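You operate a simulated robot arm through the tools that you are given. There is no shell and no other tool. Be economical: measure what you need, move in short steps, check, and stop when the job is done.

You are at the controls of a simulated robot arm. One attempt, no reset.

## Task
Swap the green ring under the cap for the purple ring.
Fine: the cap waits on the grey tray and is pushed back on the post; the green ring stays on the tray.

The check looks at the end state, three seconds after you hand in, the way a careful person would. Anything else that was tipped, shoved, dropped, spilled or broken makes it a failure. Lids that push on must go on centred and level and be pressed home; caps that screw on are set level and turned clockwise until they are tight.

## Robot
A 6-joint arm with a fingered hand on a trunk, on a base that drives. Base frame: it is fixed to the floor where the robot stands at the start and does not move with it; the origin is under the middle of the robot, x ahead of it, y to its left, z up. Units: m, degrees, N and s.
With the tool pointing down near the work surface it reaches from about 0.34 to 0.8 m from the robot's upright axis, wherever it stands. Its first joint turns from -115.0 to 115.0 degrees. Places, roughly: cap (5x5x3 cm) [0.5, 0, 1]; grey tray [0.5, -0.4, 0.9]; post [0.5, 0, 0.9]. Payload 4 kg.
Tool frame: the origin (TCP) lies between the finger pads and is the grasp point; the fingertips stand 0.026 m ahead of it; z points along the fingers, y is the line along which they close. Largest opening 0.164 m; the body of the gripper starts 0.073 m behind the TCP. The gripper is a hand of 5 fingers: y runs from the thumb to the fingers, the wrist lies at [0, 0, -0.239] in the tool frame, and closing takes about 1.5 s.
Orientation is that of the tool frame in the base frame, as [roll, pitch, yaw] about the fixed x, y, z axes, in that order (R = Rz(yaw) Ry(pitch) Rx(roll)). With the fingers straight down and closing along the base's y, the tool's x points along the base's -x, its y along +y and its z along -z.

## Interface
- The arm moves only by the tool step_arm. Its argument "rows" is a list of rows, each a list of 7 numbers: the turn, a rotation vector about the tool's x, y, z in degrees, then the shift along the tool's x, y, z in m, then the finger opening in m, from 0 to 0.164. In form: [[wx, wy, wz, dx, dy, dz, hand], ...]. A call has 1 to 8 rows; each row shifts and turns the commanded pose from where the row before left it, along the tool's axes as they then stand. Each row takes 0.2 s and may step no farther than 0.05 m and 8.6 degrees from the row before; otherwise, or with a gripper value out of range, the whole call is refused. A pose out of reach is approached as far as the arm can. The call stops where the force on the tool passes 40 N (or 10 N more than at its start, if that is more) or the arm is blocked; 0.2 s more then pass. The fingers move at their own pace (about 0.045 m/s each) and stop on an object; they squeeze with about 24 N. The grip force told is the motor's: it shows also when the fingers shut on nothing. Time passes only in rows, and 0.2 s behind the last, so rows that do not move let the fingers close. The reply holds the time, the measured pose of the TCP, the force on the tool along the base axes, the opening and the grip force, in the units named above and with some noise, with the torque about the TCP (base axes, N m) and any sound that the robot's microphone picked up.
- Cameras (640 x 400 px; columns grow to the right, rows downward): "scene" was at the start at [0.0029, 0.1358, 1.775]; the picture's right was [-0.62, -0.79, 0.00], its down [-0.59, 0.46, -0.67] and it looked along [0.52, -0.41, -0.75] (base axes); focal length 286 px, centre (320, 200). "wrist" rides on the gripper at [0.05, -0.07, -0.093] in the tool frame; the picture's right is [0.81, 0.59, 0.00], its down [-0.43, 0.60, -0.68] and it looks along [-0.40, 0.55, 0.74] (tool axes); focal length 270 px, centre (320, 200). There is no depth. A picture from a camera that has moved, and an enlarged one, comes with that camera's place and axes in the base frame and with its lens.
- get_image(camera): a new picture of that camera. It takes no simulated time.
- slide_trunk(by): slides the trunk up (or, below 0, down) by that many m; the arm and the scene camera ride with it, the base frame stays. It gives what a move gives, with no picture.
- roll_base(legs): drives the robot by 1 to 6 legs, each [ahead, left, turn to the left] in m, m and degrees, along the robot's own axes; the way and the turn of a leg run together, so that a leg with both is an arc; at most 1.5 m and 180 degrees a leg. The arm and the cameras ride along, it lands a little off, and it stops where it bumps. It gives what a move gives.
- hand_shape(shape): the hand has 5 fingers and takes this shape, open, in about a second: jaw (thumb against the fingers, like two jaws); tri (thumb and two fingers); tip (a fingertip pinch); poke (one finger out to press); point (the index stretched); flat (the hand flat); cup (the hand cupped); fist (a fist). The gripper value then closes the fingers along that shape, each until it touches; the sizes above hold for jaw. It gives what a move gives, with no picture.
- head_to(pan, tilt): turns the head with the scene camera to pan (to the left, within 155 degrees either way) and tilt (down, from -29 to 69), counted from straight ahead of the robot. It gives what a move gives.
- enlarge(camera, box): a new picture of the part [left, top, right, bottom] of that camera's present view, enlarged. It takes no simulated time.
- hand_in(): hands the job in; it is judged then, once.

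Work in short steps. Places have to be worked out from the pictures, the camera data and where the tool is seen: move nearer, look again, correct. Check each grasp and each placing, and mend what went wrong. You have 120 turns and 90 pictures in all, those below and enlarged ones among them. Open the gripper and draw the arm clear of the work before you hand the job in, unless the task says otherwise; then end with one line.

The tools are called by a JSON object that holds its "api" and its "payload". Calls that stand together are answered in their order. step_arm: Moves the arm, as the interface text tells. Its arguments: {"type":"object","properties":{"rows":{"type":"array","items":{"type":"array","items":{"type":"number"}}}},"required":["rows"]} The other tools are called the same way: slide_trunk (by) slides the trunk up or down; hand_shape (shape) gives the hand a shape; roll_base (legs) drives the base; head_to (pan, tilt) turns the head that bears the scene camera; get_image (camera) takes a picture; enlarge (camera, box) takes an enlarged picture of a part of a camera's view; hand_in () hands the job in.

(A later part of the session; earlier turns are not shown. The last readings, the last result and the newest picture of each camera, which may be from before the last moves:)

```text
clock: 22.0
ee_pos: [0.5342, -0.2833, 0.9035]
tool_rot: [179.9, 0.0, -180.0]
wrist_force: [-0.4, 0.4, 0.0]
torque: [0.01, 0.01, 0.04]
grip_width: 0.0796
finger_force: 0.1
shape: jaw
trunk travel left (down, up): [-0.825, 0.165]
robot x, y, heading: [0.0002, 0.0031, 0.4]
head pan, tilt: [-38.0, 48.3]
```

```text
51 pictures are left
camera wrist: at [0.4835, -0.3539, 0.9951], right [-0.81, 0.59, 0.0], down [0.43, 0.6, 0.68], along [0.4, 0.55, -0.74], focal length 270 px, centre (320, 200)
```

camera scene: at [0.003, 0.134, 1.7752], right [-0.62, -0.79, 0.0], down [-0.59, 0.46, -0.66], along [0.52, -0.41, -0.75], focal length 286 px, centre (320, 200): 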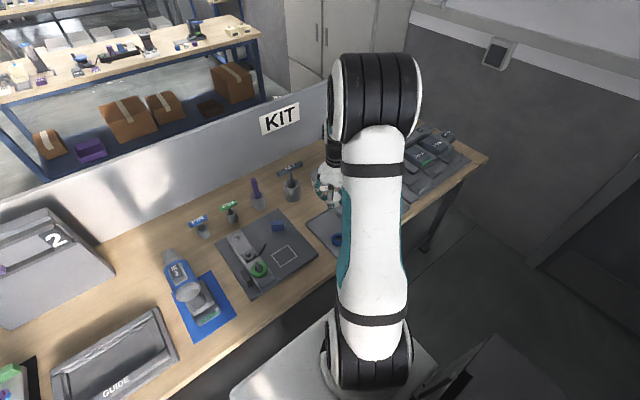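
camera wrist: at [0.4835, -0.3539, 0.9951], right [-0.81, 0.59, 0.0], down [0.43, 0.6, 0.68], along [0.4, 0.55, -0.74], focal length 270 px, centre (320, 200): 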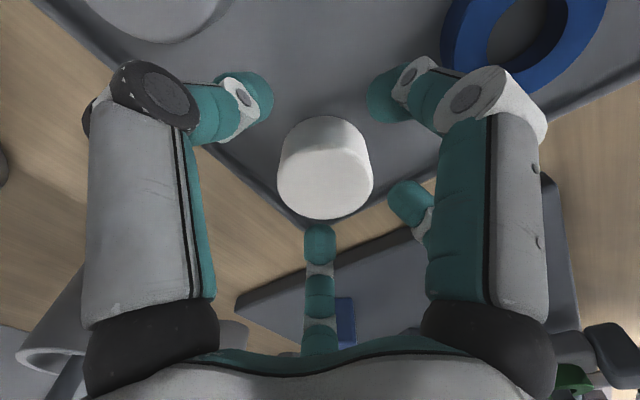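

The cap stands upright on the tray. Raise straight up, then go above the post.

{"api": "step_arm", "payload": {"rows": [[0, 0, 0, 0, 0, -0.04, 0.085], [0, 0, 0, 0, 0, -0.05, 0.085], [0, 0, 0, 0, 0, -0.05, 0.085], [0, 0, 0, 0, 0, -0.05, 0.085]]}}

{"api": "step_arm", "payload": {"rows": [[0, 0, 0, 0.0085, 0.0495, 0, 0.085], [0, 0, 0, 0.0085, 0.0495, 0, 0.085], [0, 0, 0, 0.0085, 0.0495, 0, 0.085], [0, 0, 0, 0.0085, 0.0495, 0, 0.085], [0, 0, 0, 0.0085, 0.0495, 0.02, 0.085], [0, 0, 0, 0.0085, 0.0495, 0.02, 0.085]]}}

{"api": "get_image", "payload": {"camera": "scene"}}

{"api": "get_image", "payload": {"camera": "wrist"}}

{"api": "enlarge", "payload": {"camera": "scene", "box": [290, 160, 430, 260]}}

```text
clock: 23.0
ee_pos: [0.5323, -0.2839, 1.0936]
tool_rot: [-180.0, 0.0, 179.9]
wrist_force: [0.2, -0.2, 0.6]
torque: [0.03, -0.01, 0.01]
grip_width: 0.0846
finger_force: 0.1
shape: jaw
trunk travel left (down, up): [-0.825, 0.165]
robot x, y, heading: [0.0032, 0.0048, 0.2]
head pan, tilt: [-38.0, 48.3]
```

```text
refused: row 1 steps farther than a row can; nothing moved
```

```text
50 pictures are left
camera scene: at [0.0018, 0.1363, 1.7749], right [-0.62, -0.79, 0.0], down [-0.59, 0.46, -0.67], along [0.52, -0.41, -0.75], focal length 286 px, centre (320, 200)
```

scene: 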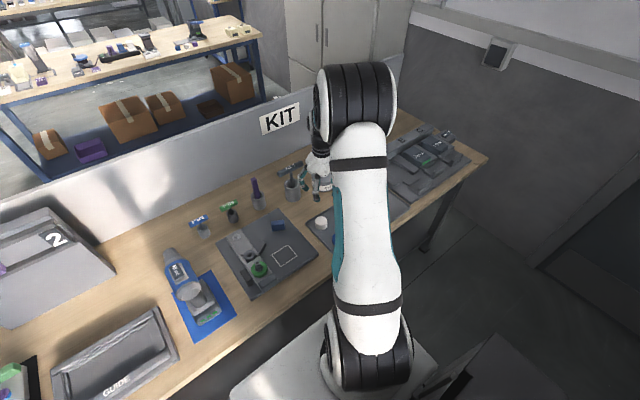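

```text
49 pictures are left
camera wrist: at [0.4822, -0.3539, 1.1857], right [-0.81, 0.59, 0.0], down [0.43, 0.6, 0.68], along [0.4, 0.55, -0.74], focal length 270 px, centre (320, 200)
```

wrist: 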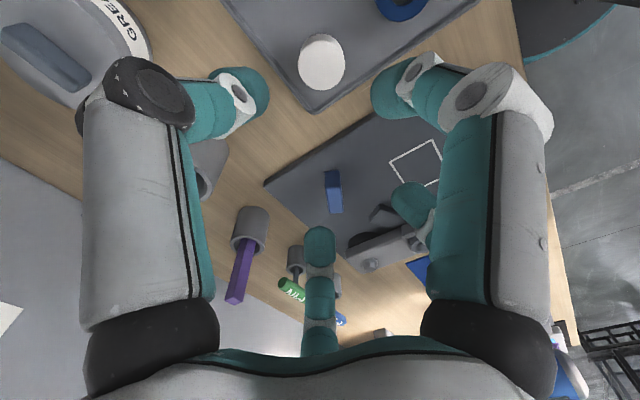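

```text
4.00 times, centred on (360, 210) of scene
camera zoom: at [0.0018, 0.1363, 1.7749], right [-0.62, -0.79, 0.0], down [-0.59, 0.46, -0.67], along [0.52, -0.41, -0.75], focal length 1144 px, centre (160, 160)
```

zoom: 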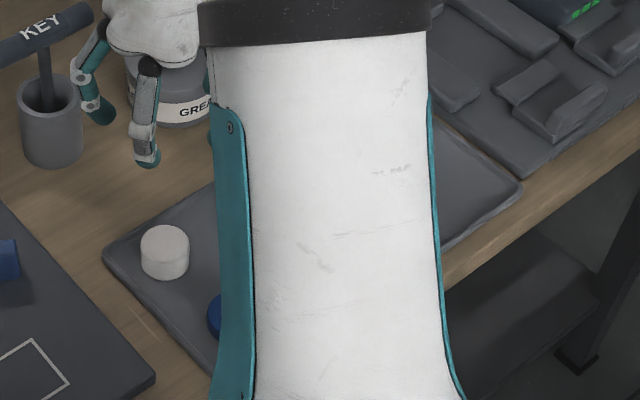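

Cap stands well on the tray at (0.534, −0.284). Now move above the post.

{"api": "step_arm", "payload": {"rows": [[0, 0, 0, 0.007, 0.0427, 0, 0.085], [0, 0, 0, 0.007, 0.0427, 0, 0.085], [0, 0, 0, 0.007, 0.0427, 0, 0.085], [0, 0, 0, 0.007, 0.0427, 0, 0.085], [0, 0, 0, 0.007, 0.0427, 0, 0.085], [0, 0, 0, 0.007, 0.0427, 0, 0.085], [0, 0, 0, 0.0085, 0.0424, 0.02, 0.085], [0, 0, 0, 0, 0, 0.02, 0.085]]}}

{"api": "enlarge", "payload": {"camera": "wrist", "box": [200, 30, 440, 230]}}

{"api": "enlarge", "payload": {"camera": "scene", "box": [230, 235, 290, 285]}}

{"api": "enlarge", "payload": {"camera": "scene", "box": [290, 160, 430, 260]}}

```text
clock: 24.8
ee_pos: [0.4831, 0.0137, 1.0518]
tool_rot: [180.0, 0.0, 179.9]
wrist_force: [0.5, -0.5, -0.6]
torque: [0.01, 0.02, -0.01]
grip_width: 0.0845
finger_force: 0.0
shape: jaw
trunk travel left (down, up): [-0.825, 0.165]
robot x, y, heading: [0.0001, 0.0007, 0.1]
head pan, tilt: [-38.0, 48.3]
```

```text
2.00 times, centred on (320, 130) of wrist
camera zoom: at [0.4333, -0.0562, 1.1444], right [-0.81, 0.59, 0.0], down [0.43, 0.59, 0.68], along [0.4, 0.55, -0.74], focal length 541 px, centre (320, 340)
```

zoom: 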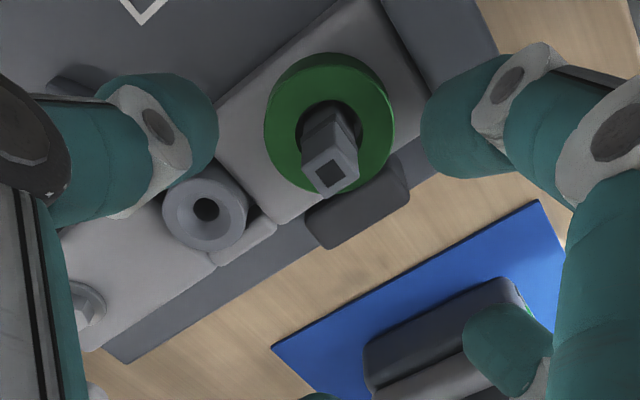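

```text
8.00 times, centred on (260, 260) of scene
camera zoom: at [0.0036, 0.135, 1.7751], right [-0.62, -0.79, 0.0], down [-0.59, 0.46, -0.66], along [0.52, -0.41, -0.75], focal length 2287 px, centre (800, -280)
```

zoom: 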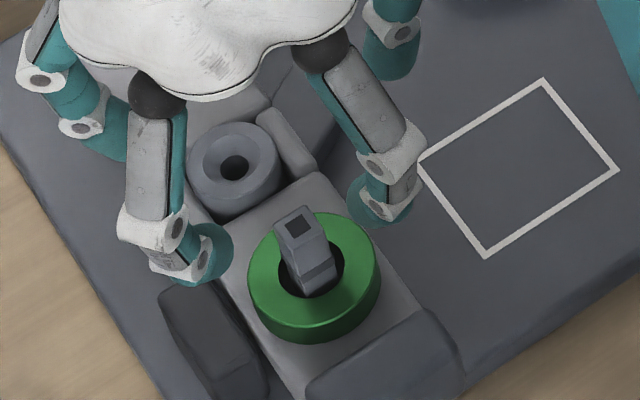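

```text
4.00 times, centred on (360, 210) of scene
camera zoom: at [0.0036, 0.135, 1.7751], right [-0.62, -0.79, 0.0], down [-0.59, 0.46, -0.66], along [0.52, -0.41, -0.75], focal length 1144 px, centre (160, 160)
```

zoom: 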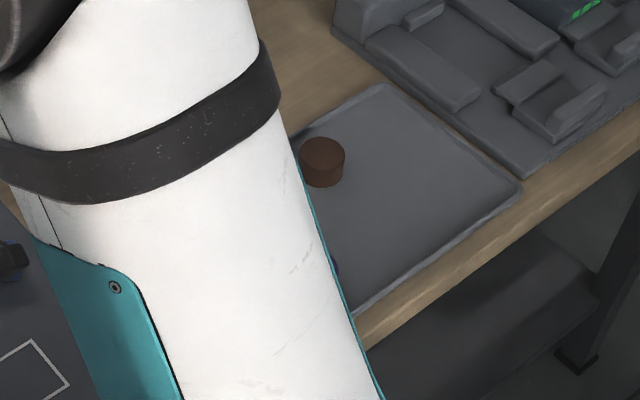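

Ring top ≈ (0.481, 0.012, 0.933), about 5.3 cm across, ~1.3 cm tall. Descend to TCP 0.966 with fingers at 0.08 and check.

{"api": "step_arm", "payload": {"rows": [[0, 0, 0, 0.001, -0.001, 0.04, 0.08], [0, 0, 0, 0, 0, 0.04, 0.08], [0, 0, 0, 0, 0, 0.005, 0.08], [0, 0, 0, 0, 0, 0, 0.07], [0, 0, 0, 0, 0, 0, 0.07]]}}

{"api": "enlarge", "payload": {"camera": "wrist", "box": [200, 30, 440, 230]}}

{"api": "enlarge", "payload": {"camera": "scene", "box": [230, 240, 290, 290]}}

```text
clock: 26.0
ee_pos: [0.4822, 0.0129, 0.9686]
tool_rot: [180.0, 0.0, 180.0]
wrist_force: [-0.4, 0.4, -0.8]
torque: [0.01, 0.03, 0.01]
grip_width: 0.0703
finger_force: 0.0
shape: jaw
trunk travel left (down, up): [-0.825, 0.165]
robot x, y, heading: [0.004, 0.0031, 0.3]
head pan, tilt: [-38.0, 48.3]
```

```text
2.00 times, centred on (320, 130) of wrist
camera zoom: at [0.4315, -0.0568, 1.0603], right [-0.81, 0.59, 0.0], down [0.43, 0.6, 0.68], along [0.4, 0.55, -0.74], focal length 541 px, centre (320, 340)
```

zoom: 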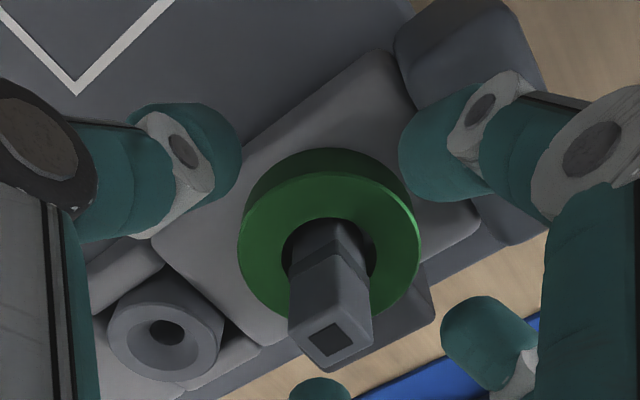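

```text
8.00 times, centred on (260, 265) of scene
camera zoom: at [0.0028, 0.1358, 1.775], right [-0.62, -0.79, 0.0], down [-0.59, 0.46, -0.67], along [0.52, -0.41, -0.75], focal length 2287 px, centre (800, -320)
```

zoom: 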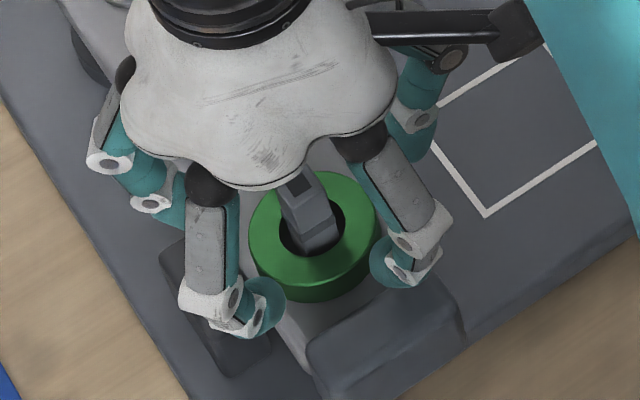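

Aligned; tips are about ring-top level. Narrow to 0.062, lower 8 mm, and check.

{"api": "step_arm", "payload": {"rows": [[0, 0, 0, 0.001, 0, 0, 0.062], [0, 0, 0, 0, 0, 0, 0.062], [0, 0, 0, 0, 0, 0.004, 0.062], [0, 0, 0, 0, 0, 0.004, 0.062], [0, 0, 0, 0, 0, 0, 0.062]]}}

{"api": "enlarge", "payload": {"camera": "wrist", "box": [200, 60, 440, 260]}}

{"api": "enlarge", "payload": {"camera": "scene", "box": [235, 245, 285, 285]}}

```text
clock: 27.2
ee_pos: [0.4817, 0.014, 0.9602]
tool_rot: [180.0, 0.0, 180.0]
wrist_force: [-0.2, 0.0, -0.1]
torque: [0.01, 0.03, -0.01]
grip_width: 0.0622
finger_force: 0.0
shape: jaw
trunk travel left (down, up): [-0.825, 0.165]
robot x, y, heading: [-0.0025, 0.0007, -0.1]
head pan, tilt: [-38.0, 48.3]
```

```text
2.00 times, centred on (320, 160) of wrist
camera zoom: at [0.431, -0.0563, 1.0522], right [-0.81, 0.59, 0.0], down [0.43, 0.6, 0.68], along [0.4, 0.55, -0.74], focal length 541 px, centre (320, 280)
```

zoom: 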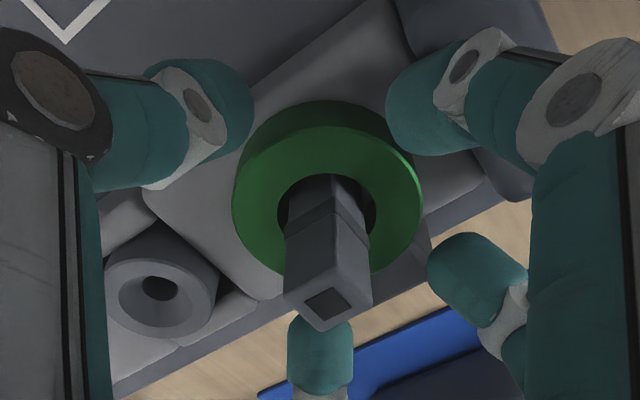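

```text
10.00 times, centred on (260, 265) of scene
camera zoom: at [0.0028, 0.1358, 1.775], right [-0.62, -0.79, 0.0], down [-0.59, 0.46, -0.67], along [0.52, -0.41, -0.75], focal length 2859 px, centre (920, -450)
```

zoom: 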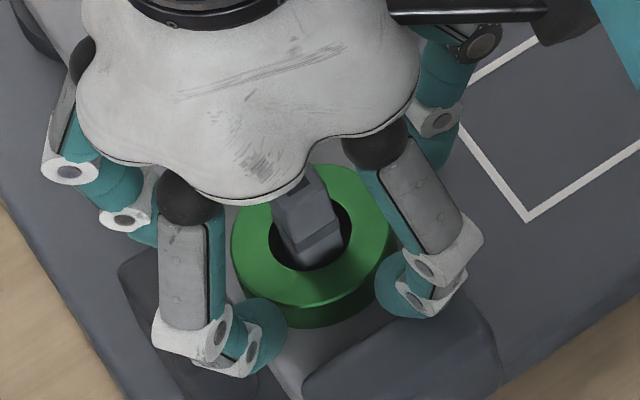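

Tips are beside the ring. Lower 3 mm and close.

{"api": "step_arm", "payload": {"rows": [[0, 0, 0, 0, 0, 0.003, 0.06], [0, 0, 0, 0, 0, 0, 0.05], [0, 0, 0, 0, 0, 0, 0.04], [0, 0, 0, 0, 0, 0, 0.035], [0, 0, 0, 0, 0, 0, 0.035], [0, 0, 0, 0, 0, 0, 0.035]]}}

{"api": "enlarge", "payload": {"camera": "wrist", "box": [200, 60, 440, 260]}}

{"api": "enlarge", "payload": {"camera": "scene", "box": [235, 245, 285, 285]}}

```text
clock: 28.6
ee_pos: [0.4816, 0.0137, 0.9582]
tool_rot: [180.0, 0.1, -179.9]
wrist_force: [1.5, 0.9, 15.2]
torque: [-0.02, -0.03, 0.0]
grip_width: 0.0399
finger_force: 24.0
shape: jaw
trunk travel left (down, up): [-0.825, 0.165]
robot x, y, heading: [-0.002, -0.0031, 0.0]
head pan, tilt: [-38.0, 48.3]
```

```text
2.00 times, centred on (320, 160) of wrist
camera zoom: at [0.431, -0.056, 1.0502], right [-0.81, 0.59, 0.0], down [0.43, 0.6, 0.68], along [0.4, 0.55, -0.73], focal length 541 px, centre (320, 280)
```

zoom: 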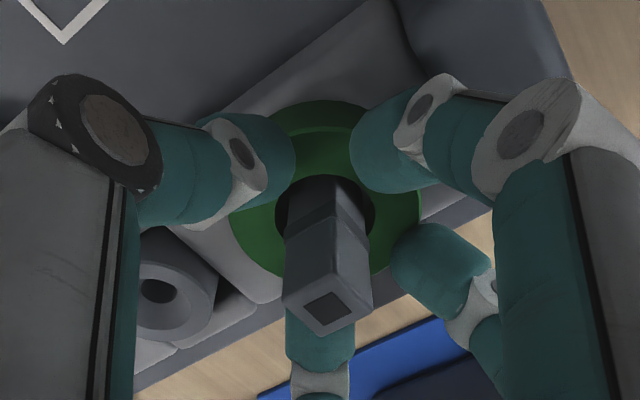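

```text
10.00 times, centred on (260, 265) of scene
camera zoom: at [0.0018, 0.136, 1.7751], right [-0.62, -0.79, 0.0], down [-0.59, 0.46, -0.67], along [0.52, -0.41, -0.75], focal length 2859 px, centre (920, -450)
```

zoom: 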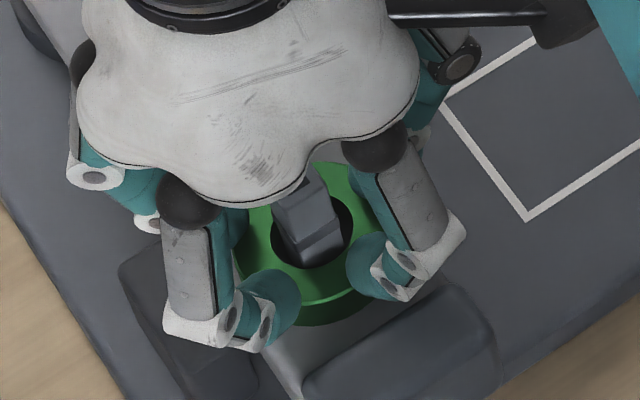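

The tips landed on top of the ring (force +15 N), so tip bottoms equal ring-top height here. Open, lower 9 mm more, and close again.

{"api": "step_arm", "payload": {"rows": [[0, 0, 0, 0, 0, -0.004, 0.05], [0, 0, 0, 0, 0, 0, 0.068], [0, 0, 0, 0, 0, 0, 0.068], [0, 0, 0, 0, 0, 0, 0.068], [0, 0, 0, 0, 0, 0.007, 0.068], [0, 0, 0, 0, 0, 0.006, 0.068], [0, 0, 0, 0, 0, 0, 0.062], [0, 0, 0, 0, 0, 0, 0.062]]}}

{"api": "enlarge", "payload": {"camera": "wrist", "box": [200, 60, 440, 260]}}

{"api": "enlarge", "payload": {"camera": "scene", "box": [235, 250, 285, 290]}}

```text
clock: 30.4
ee_pos: [0.4825, 0.0146, 0.9482]
tool_rot: [180.0, 0.0, -179.9]
wrist_force: [3.7, -0.2, 7.8]
torque: [-0.14, 0.21, 0.08]
grip_width: 0.062
finger_force: 0.0
shape: jaw
trunk travel left (down, up): [-0.825, 0.165]
robot x, y, heading: [0.001, -0.0008, -0.1]
head pan, tilt: [-38.0, 48.3]
```

```text
2.00 times, centred on (320, 160) of wrist
camera zoom: at [0.4314, -0.0563, 1.0403], right [-0.81, 0.59, 0.0], down [0.43, 0.6, 0.68], along [0.4, 0.55, -0.74], focal length 541 px, centre (320, 280)
```

zoom: 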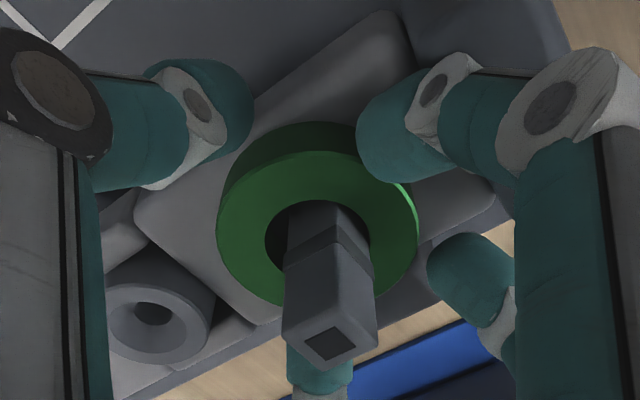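

```text
10.00 times, centred on (260, 270) of scene
camera zoom: at [0.003, 0.1358, 1.775], right [-0.62, -0.79, 0.0], down [-0.59, 0.46, -0.67], along [0.52, -0.41, -0.75], focal length 2859 px, centre (920, -500)
```

zoom: 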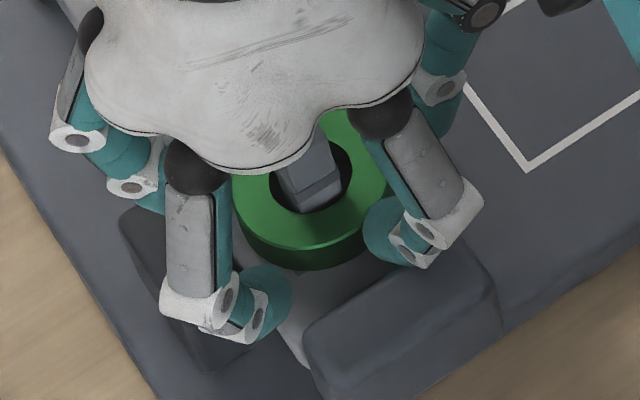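

One finger (toward −x) is being pushed in by the dark block in front. I lift, then yaw the hand +20° so that block falls in a gap between fingers, and look.

{"api": "step_arm", "payload": {"rows": [[0, 0, 0, 0, 0, -0.012, 0.062], [0, 0, 0, 0, 0, -0.02, 0.07], [0, 0, -7, 0, 0, 0, 0.07], [0, 0, -7, 0, 0, 0, 0.07], [0, 0, -6, 0, 0, 0, 0.07]]}}

{"api": "get_image", "payload": {"camera": "wrist"}}

{"api": "enlarge", "payload": {"camera": "scene", "box": [230, 240, 290, 290]}}

```text
clock: 31.6
ee_pos: [0.4818, 0.0139, 0.9795]
tool_rot: [-179.9, 0.0, -159.9]
wrist_force: [0.8, 0.1, 0.5]
torque: [-0.02, 0.03, -0.02]
grip_width: 0.0694
finger_force: 0.0
shape: jaw
trunk travel left (down, up): [-0.825, 0.165]
robot x, y, heading: [0.0029, -0.0009, -0.0]
head pan, tilt: [-38.0, 48.3]
```

```text
36 pictures are left
camera wrist: at [0.4584, -0.0697, 1.0721], right [-0.96, 0.27, 0.0], down [0.2, 0.71, 0.68], along [0.18, 0.65, -0.74], focal length 270 px, centre (320, 200)
```

wrist: 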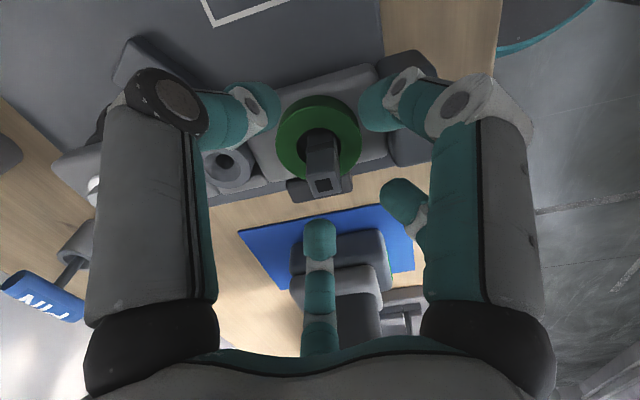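

```text
8.00 times, centred on (260, 265) of scene
camera zoom: at [0.003, 0.1359, 1.775], right [-0.62, -0.79, 0.0], down [-0.59, 0.46, -0.67], along [0.52, -0.41, -0.75], focal length 2287 px, centre (800, -320)
```

zoom: 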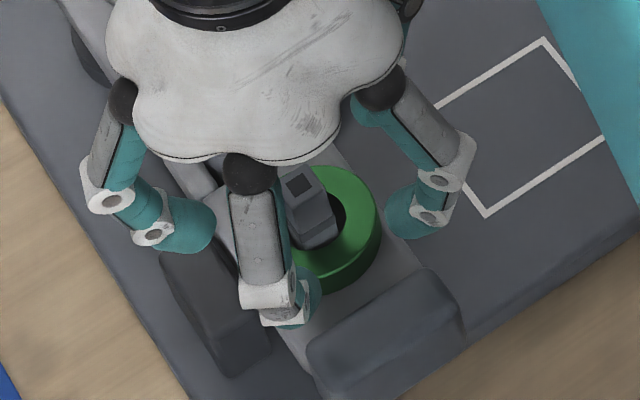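

The block now sits in the gap between two fingers. Lower with opening 0.062 in steps, watching force.

{"api": "step_arm", "payload": {"rows": [[0, 0, 0, 0, 0, 0, 0.064], [0, 0, 0, 0, 0, 0.01, 0.064], [0, 0, 0, 0, 0, 0.01, 0.064]]}}

{"api": "step_arm", "payload": {"rows": [[0, 0, 0, 0, 0, 0.005, 0.064], [0, 0, 0, 0, 0, 0.004, 0.064]]}}

{"api": "step_arm", "payload": {"rows": [[0, 0, 0, 0, 0, 0.003, 0.064]]}}

{"api": "enlarge", "payload": {"camera": "wrist", "box": [200, 60, 440, 260]}}

```text
clock: 32.4
ee_pos: [0.4816, 0.0137, 0.9592]
tool_rot: [-179.9, 0.0, -160.0]
wrist_force: [0.0, 0.0, -0.6]
torque: [0.02, -0.03, -0.02]
grip_width: 0.0643
finger_force: 0.0
shape: jaw
trunk travel left (down, up): [-0.825, 0.165]
robot x, y, heading: [-0.0013, 0.0036, 0.1]
head pan, tilt: [-38.0, 48.3]
```

```text
clock: 33.0
ee_pos: [0.4825, 0.0139, 0.9512]
tool_rot: [-180.0, 0.0, -160.0]
wrist_force: [2.4, 0.8, 1.8]
torque: [0.05, 0.07, -0.04]
grip_width: 0.0644
finger_force: 0.1
shape: jaw
trunk travel left (down, up): [-0.825, 0.165]
robot x, y, heading: [-0.0038, -0.0022, 0.1]
head pan, tilt: [-38.0, 48.3]
```

```text
clock: 33.4
ee_pos: [0.4822, 0.0139, 0.9473]
tool_rot: [179.9, 0.0, -160.1]
wrist_force: [4.2, -0.4, 6.2]
torque: [0.05, 0.19, -0.04]
grip_width: 0.064
finger_force: 0.0
shape: jaw
trunk travel left (down, up): [-0.825, 0.165]
robot x, y, heading: [0.0017, 0.0044, -0.1]
head pan, tilt: [-38.0, 48.3]
```

```text
2.00 times, centred on (320, 160) of wrist
camera zoom: at [0.459, -0.0694, 1.0403], right [-0.96, 0.28, 0.0], down [0.2, 0.71, 0.68], along [0.19, 0.65, -0.74], focal length 541 px, centre (320, 280)
```

zoom: 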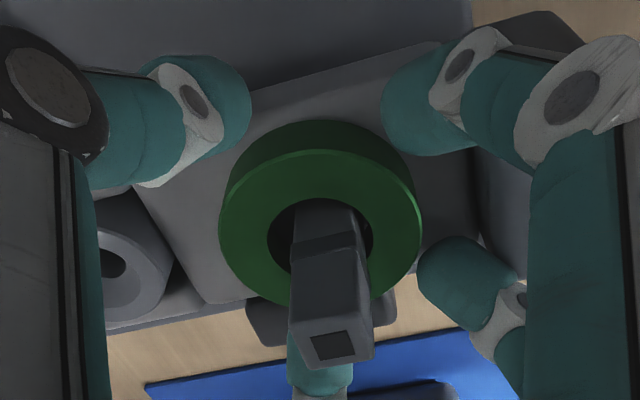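

Mild contact with the block, but the tips are around the ring's side now. Closing moves them away from the block; close the grip.

{"api": "step_arm", "payload": {"rows": [[0, 0, 0, 0, 0, 0, 0.055], [0, 0, 0, 0, 0, 0, 0.045], [0, 0, 0, 0, 0, 0, 0.035], [0, 0, 0, 0, 0, 0, 0.035], [0, 0, 0, 0, 0, 0, 0.035]]}}

{"api": "enlarge", "payload": {"camera": "wrist", "box": [200, 60, 440, 260]}}

```text
clock: 34.6
ee_pos: [0.4826, 0.0144, 0.9481]
tool_rot: [-180.0, 0.1, -160.0]
wrist_force: [-0.1, -0.2, -0.1]
torque: [-0.01, 0.03, -0.01]
grip_width: 0.0439
finger_force: 24.2
shape: jaw
trunk travel left (down, up): [-0.825, 0.165]
robot x, y, heading: [-0.0029, -0.0033, -0.1]
head pan, tilt: [-38.0, 48.3]
```

```text
2.00 times, centred on (320, 160) of wrist
camera zoom: at [0.4582, -0.0694, 1.0401], right [-0.96, 0.28, 0.0], down [0.2, 0.71, 0.68], along [0.19, 0.65, -0.74], focal length 541 px, centre (320, 280)
```

zoom: 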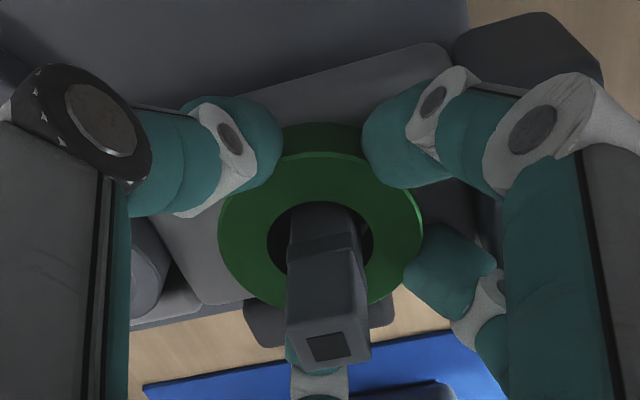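

Grip is firm at 0.044 with zero net force. Lift straight up slowly.

{"api": "step_arm", "payload": {"rows": [[0, 0, 0, 0, 0, -0.01, 0.035], [0, 0, 0, 0, 0, -0.02, 0.035], [0, 0, 0, 0, 0, -0.03, 0.035], [0, 0, 0, 0, 0, -0.03, 0.035]]}}

{"api": "get_image", "payload": {"camera": "wrist"}}

```text
clock: 35.6
ee_pos: [0.481, 0.0123, 1.0393]
tool_rot: [-180.0, 0.0, -160.0]
wrist_force: [-0.4, 1.4, -1.3]
torque: [-0.02, 0.01, -0.01]
grip_width: 0.0438
finger_force: 23.6
shape: jaw
trunk travel left (down, up): [-0.825, 0.165]
robot x, y, heading: [0.0013, 0.0028, -0.0]
head pan, tilt: [-38.0, 48.3]
```

```text
32 pictures are left
camera wrist: at [0.4571, -0.0708, 1.1301], right [-0.96, 0.28, 0.0], down [0.2, 0.71, 0.68], along [0.19, 0.65, -0.74], focal length 270 px, centre (320, 200)
```

wrist: 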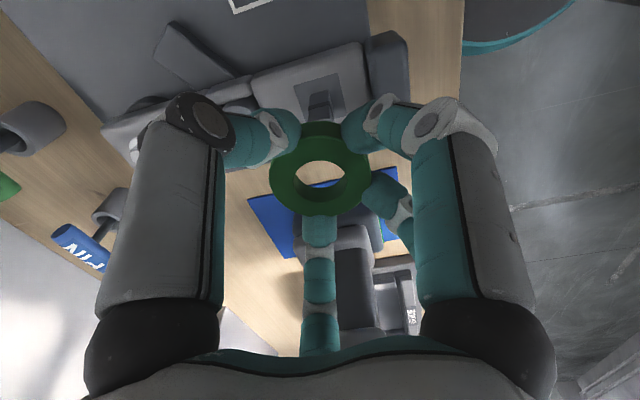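

Ring is held. Raise slightly and carry to the free right part of the tray, about (0.44, −0.53).

{"api": "step_arm", "payload": {"rows": [[0, 0, 0, 0, 0, -0.03, 0.035], [0, 0, 0, 0.0187, -0.0414, 0, 0.035], [0, 0, 0, 0.0187, -0.0414, 0, 0.035], [0, 0, 0, 0.0187, -0.0414, 0, 0.035], [0, 0, 0, 0.0187, -0.0414, 0, 0.035], [0, 0, 0, 0.0187, -0.0414, 0, 0.035], [0, 0, 0, 0.0187, -0.0414, 0, 0.035]]}}

{"api": "step_arm", "payload": {"rows": [[0, 0, 0, 0.0187, -0.0414, 0, 0.035], [0, 0, 0, 0.0187, -0.0414, 0, 0.035], [0, 0, 0, 0.0187, -0.0414, 0, 0.035], [0, 0, 0, 0.0187, -0.0414, 0, 0.035], [0, 0, 0, 0.0187, -0.0414, 0, 0.035], [0, 0, 0, 0.0187, -0.0414, 0, 0.035], [0, 0, 0, 0, 0, 0, 0.035]]}}

{"api": "get_image", "payload": {"camera": "wrist"}}

{"api": "get_image", "payload": {"camera": "scene"}}

```text
clock: 37.2
ee_pos: [0.4597, -0.2605, 1.0679]
tool_rot: [180.0, 0.0, -160.0]
wrist_force: [-0.6, 0.1, -0.8]
torque: [0.04, -0.02, -0.03]
grip_width: 0.0437
finger_force: 23.5
shape: jaw
trunk travel left (down, up): [-0.825, 0.165]
robot x, y, heading: [-0.0036, -0.0012, -0.2]
head pan, tilt: [-38.0, 48.3]
```

```text
clock: 38.8
ee_pos: [0.4414, -0.5311, 1.0674]
tool_rot: [-180.0, 0.0, -160.0]
wrist_force: [-0.5, 0.1, -1.1]
torque: [0.0, -0.03, -0.02]
grip_width: 0.0437
finger_force: 23.9
shape: jaw
trunk travel left (down, up): [-0.825, 0.165]
robot x, y, heading: [-0.0005, 0.003, 0.1]
head pan, tilt: [-38.0, 48.3]
```

```text
31 pictures are left
camera wrist: at [0.4174, -0.6133, 1.1607], right [-0.96, 0.28, 0.0], down [0.2, 0.71, 0.68], along [0.19, 0.65, -0.74], focal length 270 px, centre (320, 200)
```

wrist: 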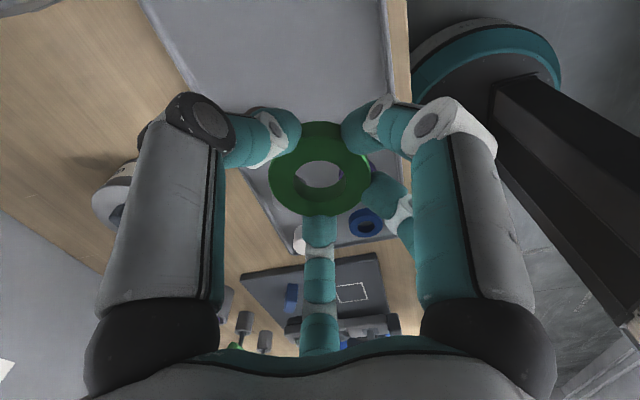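

```text
30 pictures are left
camera scene: at [0.0028, 0.1366, 1.7749], right [-0.62, -0.79, 0.0], down [-0.59, 0.46, -0.67], along [0.52, -0.41, -0.75], focal length 286 px, centre (320, 200)
```

scene: 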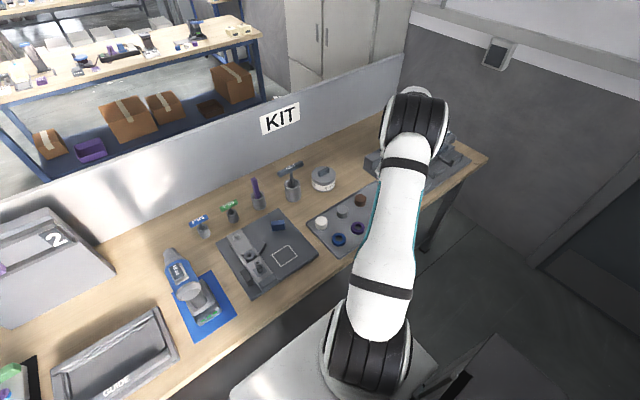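

Place is free. Take a close-up of the uncovered tray, and lower the ring to TCP 0.912.

{"api": "enlarge", "payload": {"camera": "scene", "box": [300, 185, 380, 255]}}

{"api": "step_arm", "payload": {"rows": [[0, 0, 0, 0, 0, 0.05, 0.035], [0, 0, 0, 0, 0, 0.05, 0.035], [0, 0, 0, 0, 0, 0.04, 0.035], [0, 0, 0, 0, 0, 0.015, 0.035]]}}

{"api": "step_arm", "payload": {"rows": [[0, 0, 0, 0, 0, 0.003, 0.035]]}}

{"api": "step_arm", "payload": {"rows": [[0, 0, 0, 0, 0, 0.003, 0.035]]}}

```text
5.71 times, centred on (340, 220) of scene
camera zoom: at [0.0028, 0.1366, 1.7749], right [-0.62, -0.79, 0.0], down [-0.59, 0.46, -0.67], along [0.52, -0.41, -0.75], focal length 1634 px, centre (206, 86)
```

zoom: 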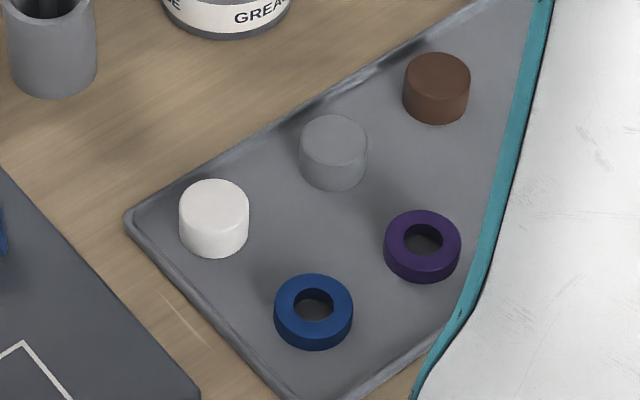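

```text
clock: 39.8
ee_pos: [0.4409, -0.531, 0.9118]
tool_rot: [180.0, 0.1, -159.9]
wrist_force: [-0.2, -0.1, -0.9]
torque: [0.02, 0.02, -0.02]
grip_width: 0.0438
finger_force: 24.2
shape: jaw
trunk travel left (down, up): [-0.825, 0.165]
robot x, y, heading: [0.0009, -0.0014, 0.4]
head pan, tilt: [-38.0, 48.3]
```

```text
clock: 40.2
ee_pos: [0.4405, -0.5294, 0.9096]
tool_rot: [-180.0, 0.0, -160.0]
wrist_force: [-0.2, -0.1, -0.9]
torque: [0.03, -0.01, -0.02]
grip_width: 0.044
finger_force: 23.3
shape: jaw
trunk travel left (down, up): [-0.825, 0.165]
robot x, y, heading: [-0.0002, -0.0017, -0.2]
head pan, tilt: [-38.0, 48.3]
```

```text
clock: 40.6
ee_pos: [0.4408, -0.5304, 0.9063]
tool_rot: [180.0, -0.1, -159.9]
wrist_force: [-0.5, 0.2, -0.9]
torque: [-0.03, -0.03, -0.06]
grip_width: 0.0436
finger_force: 24.1
shape: jaw
trunk travel left (down, up): [-0.825, 0.165]
robot x, y, heading: [0.0004, 0.0025, -0.1]
head pan, tilt: [-38.0, 48.3]
```

Purple ring located at about (0.429, −0.380). Continue feeling down with the green ring.

{"api": "step_arm", "payload": {"rows": [[0, 0, 0, 0, 0, 0.002, 0.035]]}}

{"api": "step_arm", "payload": {"rows": [[0, 0, 0, 0, 0, 0.002, 0.035]]}}

{"api": "step_arm", "payload": {"rows": [[0, 0, 0, 0, 0, 0.002, 0.035]]}}

```text
clock: 41.0
ee_pos: [0.4405, -0.531, 0.9052]
tool_rot: [-180.0, 0.0, -160.0]
wrist_force: [0.6, 0.8, 0.4]
torque: [-0.01, 0.01, -0.02]
grip_width: 0.0436
finger_force: 23.8
shape: jaw
trunk travel left (down, up): [-0.825, 0.165]
robot x, y, heading: [-0.0038, -0.0014, -0.1]
head pan, tilt: [-38.0, 48.3]
```

```text
clock: 41.4
ee_pos: [0.4411, -0.5292, 0.9026]
tool_rot: [180.0, 0.0, -160.0]
wrist_force: [-0.2, -0.5, -0.8]
torque: [0.01, 0.0, 0.01]
grip_width: 0.0437
finger_force: 23.8
shape: jaw
trunk travel left (down, up): [-0.825, 0.165]
robot x, y, heading: [-0.001, 0.0016, 0.2]
head pan, tilt: [-38.0, 48.3]
```

```text
clock: 41.8
ee_pos: [0.4398, -0.5295, 0.9018]
tool_rot: [-180.0, 0.0, -160.1]
wrist_force: [0.5, 0.3, -0.5]
torque: [-0.01, 0.02, -0.02]
grip_width: 0.0437
finger_force: 23.9
shape: jaw
trunk travel left (down, up): [-0.825, 0.165]
robot x, y, heading: [-0.002, -0.002, -0.2]
head pan, tilt: [-38.0, 48.3]
```

Still free; continue.

{"api": "step_arm", "payload": {"rows": [[0, 0, 0, 0, 0, 0.002, 0.035]]}}

{"api": "step_arm", "payload": {"rows": [[0, 0, 0, 0, 0, 0.002, 0.035]]}}

{"api": "step_arm", "payload": {"rows": [[0, 0, 0, 0, 0, 0.002, 0.035]]}}

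```text
clock: 42.2
ee_pos: [0.4402, -0.531, 0.8983]
tool_rot: [-180.0, -0.1, -159.9]
wrist_force: [-0.4, 0.2, -1.0]
torque: [0.0, -0.02, 0.0]
grip_width: 0.0439
finger_force: 24.1
shape: jaw
trunk travel left (down, up): [-0.825, 0.165]
robot x, y, heading: [0.0, 0.0036, 0.2]
head pan, tilt: [-38.0, 48.3]
```

```text
clock: 42.6
ee_pos: [0.4398, -0.5298, 0.8963]
tool_rot: [180.0, -0.1, -160.0]
wrist_force: [0.6, 0.0, -0.5]
torque: [0.02, 0.03, 0.03]
grip_width: 0.0439
finger_force: 24.1
shape: jaw
trunk travel left (down, up): [-0.825, 0.165]
robot x, y, heading: [-0.0028, -0.0019, -0.1]
head pan, tilt: [-38.0, 48.3]
```

```text
clock: 43.0
ee_pos: [0.4411, -0.5295, 0.8933]
tool_rot: [180.0, 0.1, -160.0]
wrist_force: [0.5, 0.3, -0.2]
torque: [0.04, -0.01, -0.04]
grip_width: 0.0438
finger_force: 24.1
shape: jaw
trunk travel left (down, up): [-0.825, 0.165]
robot x, y, heading: [-0.0002, 0.0034, 0.1]
head pan, tilt: [-38.0, 48.3]
```

Continue with smaller margin, one look included.

{"api": "step_arm", "payload": {"rows": [[0, 0, 0, 0, 0, 0.002, 0.035]]}}

{"api": "step_arm", "payload": {"rows": [[0, 0, 0, 0, 0, 0.002, 0.035]]}}

{"api": "get_image", "payload": {"camera": "wrist"}}

```text
clock: 43.4
ee_pos: [0.4395, -0.5296, 0.8944]
tool_rot: [180.0, -0.1, -159.9]
wrist_force: [-0.5, -0.3, 3.5]
torque: [-0.03, -0.01, 0.01]
grip_width: 0.0437
finger_force: 23.9
shape: jaw
trunk travel left (down, up): [-0.825, 0.165]
robot x, y, heading: [0.0002, -0.0029, -0.1]
head pan, tilt: [-38.0, 48.3]
```

```text
clock: 43.8
ee_pos: [0.4412, -0.5299, 0.8935]
tool_rot: [-179.8, 0.2, -160.0]
wrist_force: [-1.3, 2.3, 14.4]
torque: [0.03, 0.05, 0.02]
grip_width: 0.0439
finger_force: 24.1
shape: jaw
trunk travel left (down, up): [-0.825, 0.165]
robot x, y, heading: [0.0003, -0.0003, 0.0]
head pan, tilt: [-38.0, 48.3]
```

```text
28 pictures are left
camera wrist: at [0.4174, -0.6131, 0.9854], right [-0.96, 0.28, 0.0], down [0.2, 0.71, 0.68], along [0.19, 0.65, -0.74], focal length 270 px, centre (320, 200)
```

wrist: 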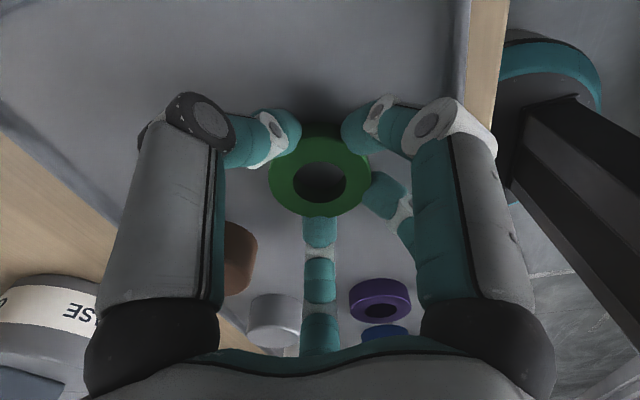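

Contact at TCP 0.894. Relieve, open and rise.

{"api": "step_arm", "payload": {"rows": [[0, 0, 0, 0, 0, -0.002, 0.035], [0, 0, 0, 0, 0, 0, 0.05], [0, 0, 0, 0, 0, 0, 0.06], [0, 0, 0, 0, 0, 0, 0.07], [0, 0, 0, 0, 0, 0, 0.07], [0, 0, 0, 0, 0, -0.03, 0.07], [0, 0, 0, 0, 0, -0.05, 0.07], [0, 0, 0, 0, 0, -0.05, 0.07]]}}

{"api": "get_image", "payload": {"camera": "wrist"}}

```text
clock: 45.6
ee_pos: [0.4411, -0.5287, 1.0241]
tool_rot: [-179.9, -0.1, -160.0]
wrist_force: [-0.4, 0.5, -0.2]
torque: [-0.01, 0.02, 0.02]
grip_width: 0.0697
finger_force: 0.0
shape: jaw
trunk travel left (down, up): [-0.825, 0.165]
robot x, y, heading: [0.0022, 0.0045, -0.3]
head pan, tilt: [-38.0, 48.3]
```

```text
27 pictures are left
camera wrist: at [0.4172, -0.6117, 1.1165], right [-0.96, 0.28, 0.0], down [0.2, 0.71, 0.68], along [0.19, 0.65, -0.74], focal length 270 px, centre (320, 200)
```

wrist: 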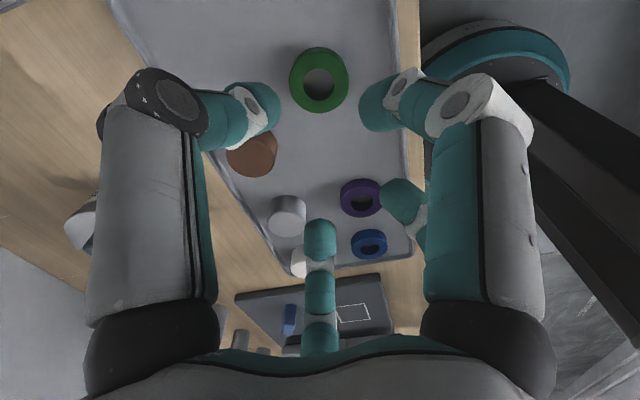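

Green ring lies on the tray. Move over the purple ring (0.429, −0.386), yaw back to 180°, and look.

{"api": "step_arm", "payload": {"rows": [[0, 0, 0, -0.0125, 0.0462, 0, 0.07], [0, 0, 0, -0.0125, 0.0462, 0, 0.07], [0, 0, 0, -0.0126, 0.0461, 0, 0.07], [0, 0, 7, 0, 0, 0, 0.07], [0, 0, 7, 0, 0, 0, 0.07], [0, 0, 6, 0, 0, 0.02, 0.07], [0, 0, 0, 0, 0, 0.02, 0.07]]}}

{"api": "get_image", "payload": {"camera": "wrist"}}

```text
clock: 47.2
ee_pos: [0.4282, -0.3869, 0.9831]
tool_rot: [-179.9, 0.1, 179.9]
wrist_force: [-0.7, -0.7, -0.3]
torque: [-0.01, 0.03, -0.01]
grip_width: 0.0699
finger_force: 0.0
shape: jaw
trunk travel left (down, up): [-0.825, 0.165]
robot x, y, heading: [0.0001, 0.0045, 0.2]
head pan, tilt: [-38.0, 48.3]
```

```text
26 pictures are left
camera wrist: at [0.3785, -0.4575, 1.0747], right [-0.81, 0.59, 0.0], down [0.43, 0.59, 0.68], along [0.4, 0.55, -0.74], focal length 270 px, centre (320, 200)
```

wrist: 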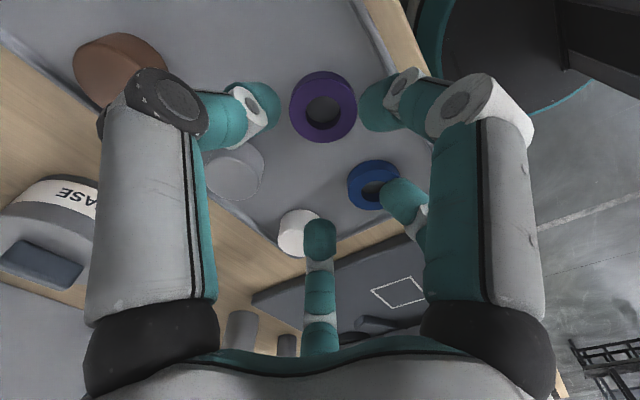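

Purple ring centred under the hand at (0.428, −0.386). Descend with opening 0.065 to TCP 0.915 and check clearance.

{"api": "step_arm", "payload": {"rows": [[0, 0, 0, 0, 0, 0.02, 0.065], [0, 0, 0, 0, 0, 0.03, 0.065], [0, 0, 0, 0, 0, 0.018, 0.065], [0, 0, 0, 0, 0, 0, 0.065]]}}

{"api": "get_image", "payload": {"camera": "wrist"}}

```text
clock: 48.2
ee_pos: [0.4282, -0.387, 0.9157]
tool_rot: [179.9, 0.1, -180.0]
wrist_force: [-0.1, 0.7, -0.4]
torque: [-0.03, 0.04, -0.01]
grip_width: 0.0649
finger_force: 0.0
shape: jaw
trunk travel left (down, up): [-0.825, 0.165]
robot x, y, heading: [-0.0002, 0.0002, 0.2]
head pan, tilt: [-38.0, 48.3]
```

```text
25 pictures are left
camera wrist: at [0.3781, -0.4572, 1.0073], right [-0.81, 0.59, 0.0], down [0.43, 0.6, 0.68], along [0.4, 0.55, -0.74], focal length 270 px, centre (320, 200)
```

wrist: 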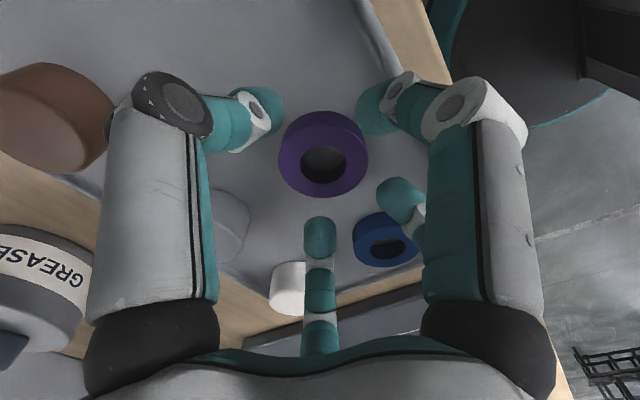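

Rotate +8° for more clearance from the blue ring, then lower to TCP 0.896.

{"api": "step_arm", "payload": {"rows": [[0, 0, -8, 0, 0, 0, 0.065], [0, 0, 0, 0, 0, 0.01, 0.065], [0, 0, 0, 0, 0, 0.006, 0.065]]}}

{"api": "step_arm", "payload": {"rows": [[0, 0, 0, 0, 0, 0.003, 0.065]]}}

{"api": "get_image", "payload": {"camera": "wrist"}}

```text
clock: 49.0
ee_pos: [0.4287, -0.3871, 0.8986]
tool_rot: [-180.0, -0.1, -171.9]
wrist_force: [0.0, 0.7, -0.4]
torque: [-0.03, -0.02, 0.0]
grip_width: 0.0655
finger_force: 0.0
shape: jaw
trunk travel left (down, up): [-0.825, 0.165]
robot x, y, heading: [-0.0025, -0.0023, 0.1]
head pan, tilt: [-38.0, 48.3]
```

```text
clock: 49.4
ee_pos: [0.4292, -0.3856, 0.8963]
tool_rot: [-179.9, 0.0, -172.0]
wrist_force: [0.0, 0.4, -0.3]
torque: [0.02, 0.02, 0.02]
grip_width: 0.0653
finger_force: 0.0
shape: jaw
trunk travel left (down, up): [-0.825, 0.165]
robot x, y, heading: [0.0004, 0.0012, 0.3]
head pan, tilt: [-38.0, 48.3]
```

```text
24 pictures are left
camera wrist: at [0.3888, -0.4631, 0.9884], right [-0.88, 0.47, 0.0], down [0.35, 0.65, 0.68], along [0.32, 0.6, -0.74], focal length 270 px, centre (320, 200)
```

wrist: 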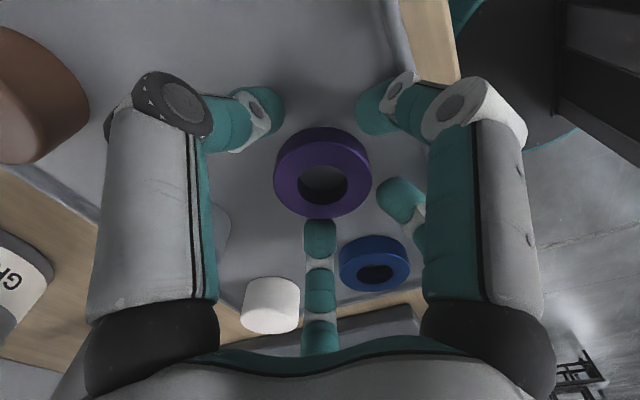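

Ring centred and clear. Close on it and lift a little.

{"api": "step_arm", "payload": {"rows": [[0, 0, 0, 0, 0, 0, 0.055], [0, 0, 0, 0, 0, 0, 0.045], [0, 0, 0, 0, 0, 0, 0.035], [0, 0, 0, 0, 0, 0, 0.035], [0, 0, 0, 0, 0, 0, 0.035]]}}

{"api": "step_arm", "payload": {"rows": [[0, 0, 0, 0, 0, -0.01, 0.035], [0, 0, 0, 0, 0, -0.04, 0.035], [0, 0, 0, 0, 0, -0.05, 0.035], [0, 0, 0, 0, 0, -0.05, 0.035], [0, 0, 0, 0, 0, -0.022, 0.035]]}}

{"api": "get_image", "payload": {"camera": "wrist"}}

```text
clock: 50.6
ee_pos: [0.4284, -0.3871, 0.8965]
tool_rot: [-179.8, 0.0, -172.0]
wrist_force: [-0.9, -0.7, 0.6]
torque: [0.02, 0.01, 0.03]
grip_width: 0.042
finger_force: 23.7
shape: jaw
trunk travel left (down, up): [-0.825, 0.165]
robot x, y, heading: [0.0008, 0.0006, -0.2]
head pan, tilt: [-38.0, 48.3]
```

```text
clock: 51.8
ee_pos: [0.4277, -0.3864, 1.0687]
tool_rot: [179.9, 0.0, -172.0]
wrist_force: [0.2, -0.5, -0.9]
torque: [-0.01, -0.01, 0.01]
grip_width: 0.0425
finger_force: 23.8
shape: jaw
trunk travel left (down, up): [-0.825, 0.165]
robot x, y, heading: [-0.0007, 0.0013, -0.0]
head pan, tilt: [-38.0, 48.3]
```

```text
23 pictures are left
camera wrist: at [0.3877, -0.4633, 1.1612], right [-0.88, 0.47, 0.0], down [0.35, 0.65, 0.68], along [0.32, 0.6, -0.74], focal length 270 px, centre (320, 200)
```

wrist: 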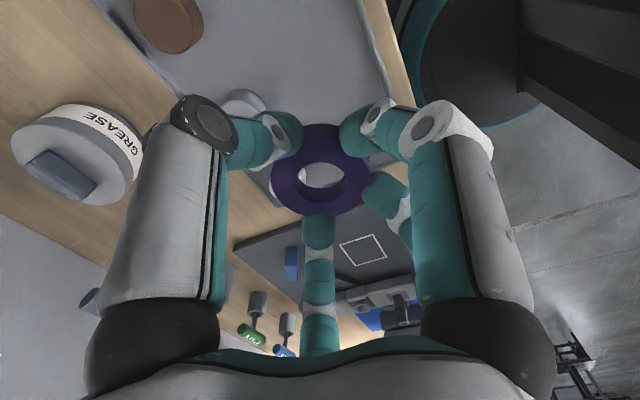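

Held level. Yaw to −160° and carry to above the post at (0.482, 0.014).

{"api": "step_arm", "payload": {"rows": [[0, 0, -6, 0, 0, 0, 0.035], [0, 0, -6, 0, 0, 0, 0.035], [0, 0, 0, -0.0209, 0.0398, 0, 0.035], [0, 0, 0, -0.0209, 0.0398, 0, 0.035], [0, 0, 0, -0.0209, 0.0398, 0, 0.035], [0, 0, 0, -0.0209, 0.0398, 0, 0.035], [0, 0, 0, -0.0209, 0.0398, 0, 0.035]]}}

{"api": "step_arm", "payload": {"rows": [[0, 0, 0, -0.0209, 0.0398, 0, 0.035], [0, 0, 0, -0.0209, 0.0398, 0, 0.035], [0, 0, 0, -0.0209, 0.0398, 0, 0.035], [0, 0, 0, -0.0209, 0.0398, 0, 0.035], [0, 0, 0, 0, 0, 0, 0.035], [0, 0, 0, 0, 0, 0, 0.035]]}}

{"api": "get_image", "payload": {"camera": "wrist"}}

```text
clock: 53.4
ee_pos: [0.4595, -0.1617, 1.0672]
tool_rot: [-179.9, 0.1, -160.0]
wrist_force: [0.2, 0.3, -0.7]
torque: [0.02, 0.01, -0.01]
grip_width: 0.0422
finger_force: 24.3
shape: jaw
trunk travel left (down, up): [-0.825, 0.165]
robot x, y, heading: [-0.0006, -0.0012, -0.1]
head pan, tilt: [-38.0, 48.3]
```

```text
clock: 54.8
ee_pos: [0.4849, 0.0143, 1.0683]
tool_rot: [180.0, 0.0, -159.9]
wrist_force: [0.5, 0.3, -0.1]
torque: [0.01, 0.01, -0.01]
grip_width: 0.0423
finger_force: 24.1
shape: jaw
trunk travel left (down, up): [-0.825, 0.165]
robot x, y, heading: [0.001, -0.0005, -0.0]
head pan, tilt: [-38.0, 48.3]
```

```text
22 pictures are left
camera wrist: at [0.4609, -0.0689, 1.1601], right [-0.96, 0.28, 0.0], down [0.2, 0.71, 0.68], along [0.19, 0.65, -0.74], focal length 270 px, centre (320, 200)
```

wrist: 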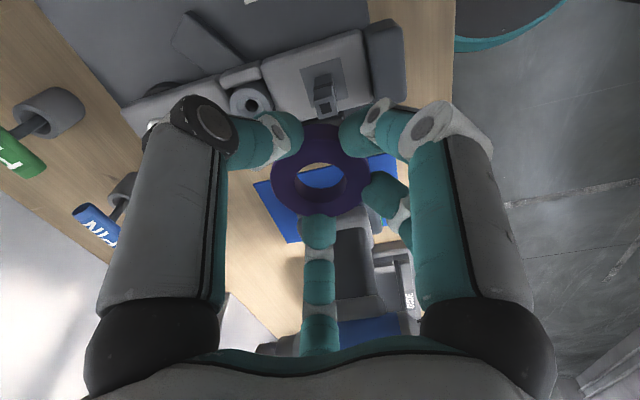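

Correct 2 mm in x and descend to TCP 1.01 to see the post through the ring.

{"api": "step_arm", "payload": {"rows": [[0, 0, 0, 0.002, 0.0006, 0.02, 0.035], [0, 0, 0, 0, 0, 0.025, 0.035], [0, 0, 0, 0, 0, 0.013, 0.035], [0, 0, 0, 0, 0, 0, 0.035]]}}

{"api": "enlarge", "payload": {"camera": "wrist", "box": [220, 60, 420, 230]}}

{"api": "enlarge", "payload": {"camera": "scene", "box": [230, 235, 290, 285]}}

```text
clock: 55.8
ee_pos: [0.48, 0.0139, 1.01]
tool_rot: [-180.0, 0.0, -159.9]
wrist_force: [-0.3, 0.1, 0.0]
torque: [-0.01, -0.01, -0.01]
grip_width: 0.0418
finger_force: 24.1
shape: jaw
trunk travel left (down, up): [-0.825, 0.165]
robot x, y, heading: [0.0005, -0.0021, -0.2]
head pan, tilt: [-38.0, 48.3]
```

```text
2.35 times, centred on (320, 145) of wrist
camera zoom: at [0.4575, -0.0697, 1.1024], right [-0.96, 0.28, 0.0], down [0.2, 0.71, 0.68], along [0.19, 0.65, -0.74], focal length 636 px, centre (320, 329)
```

zoom: 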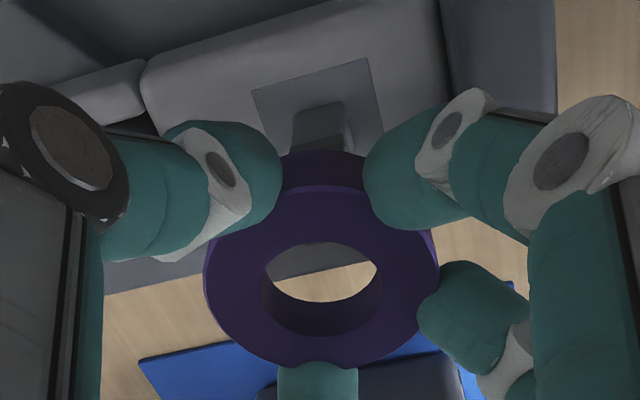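

```text
8.00 times, centred on (260, 260) of scene
camera zoom: at [0.0028, 0.1358, 1.775], right [-0.62, -0.79, 0.0], down [-0.59, 0.46, -0.67], along [0.52, -0.41, -0.75], focal length 2287 px, centre (800, -280)
```

zoom: 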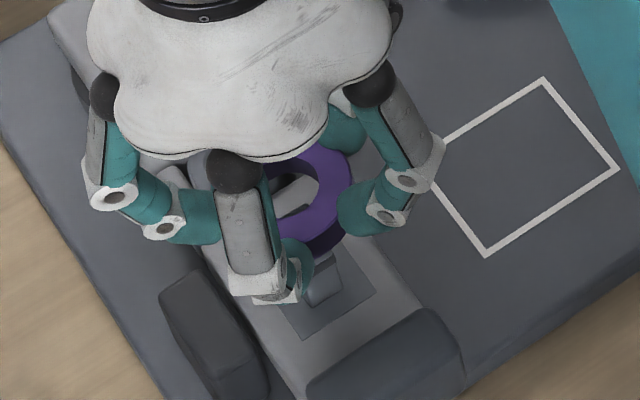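

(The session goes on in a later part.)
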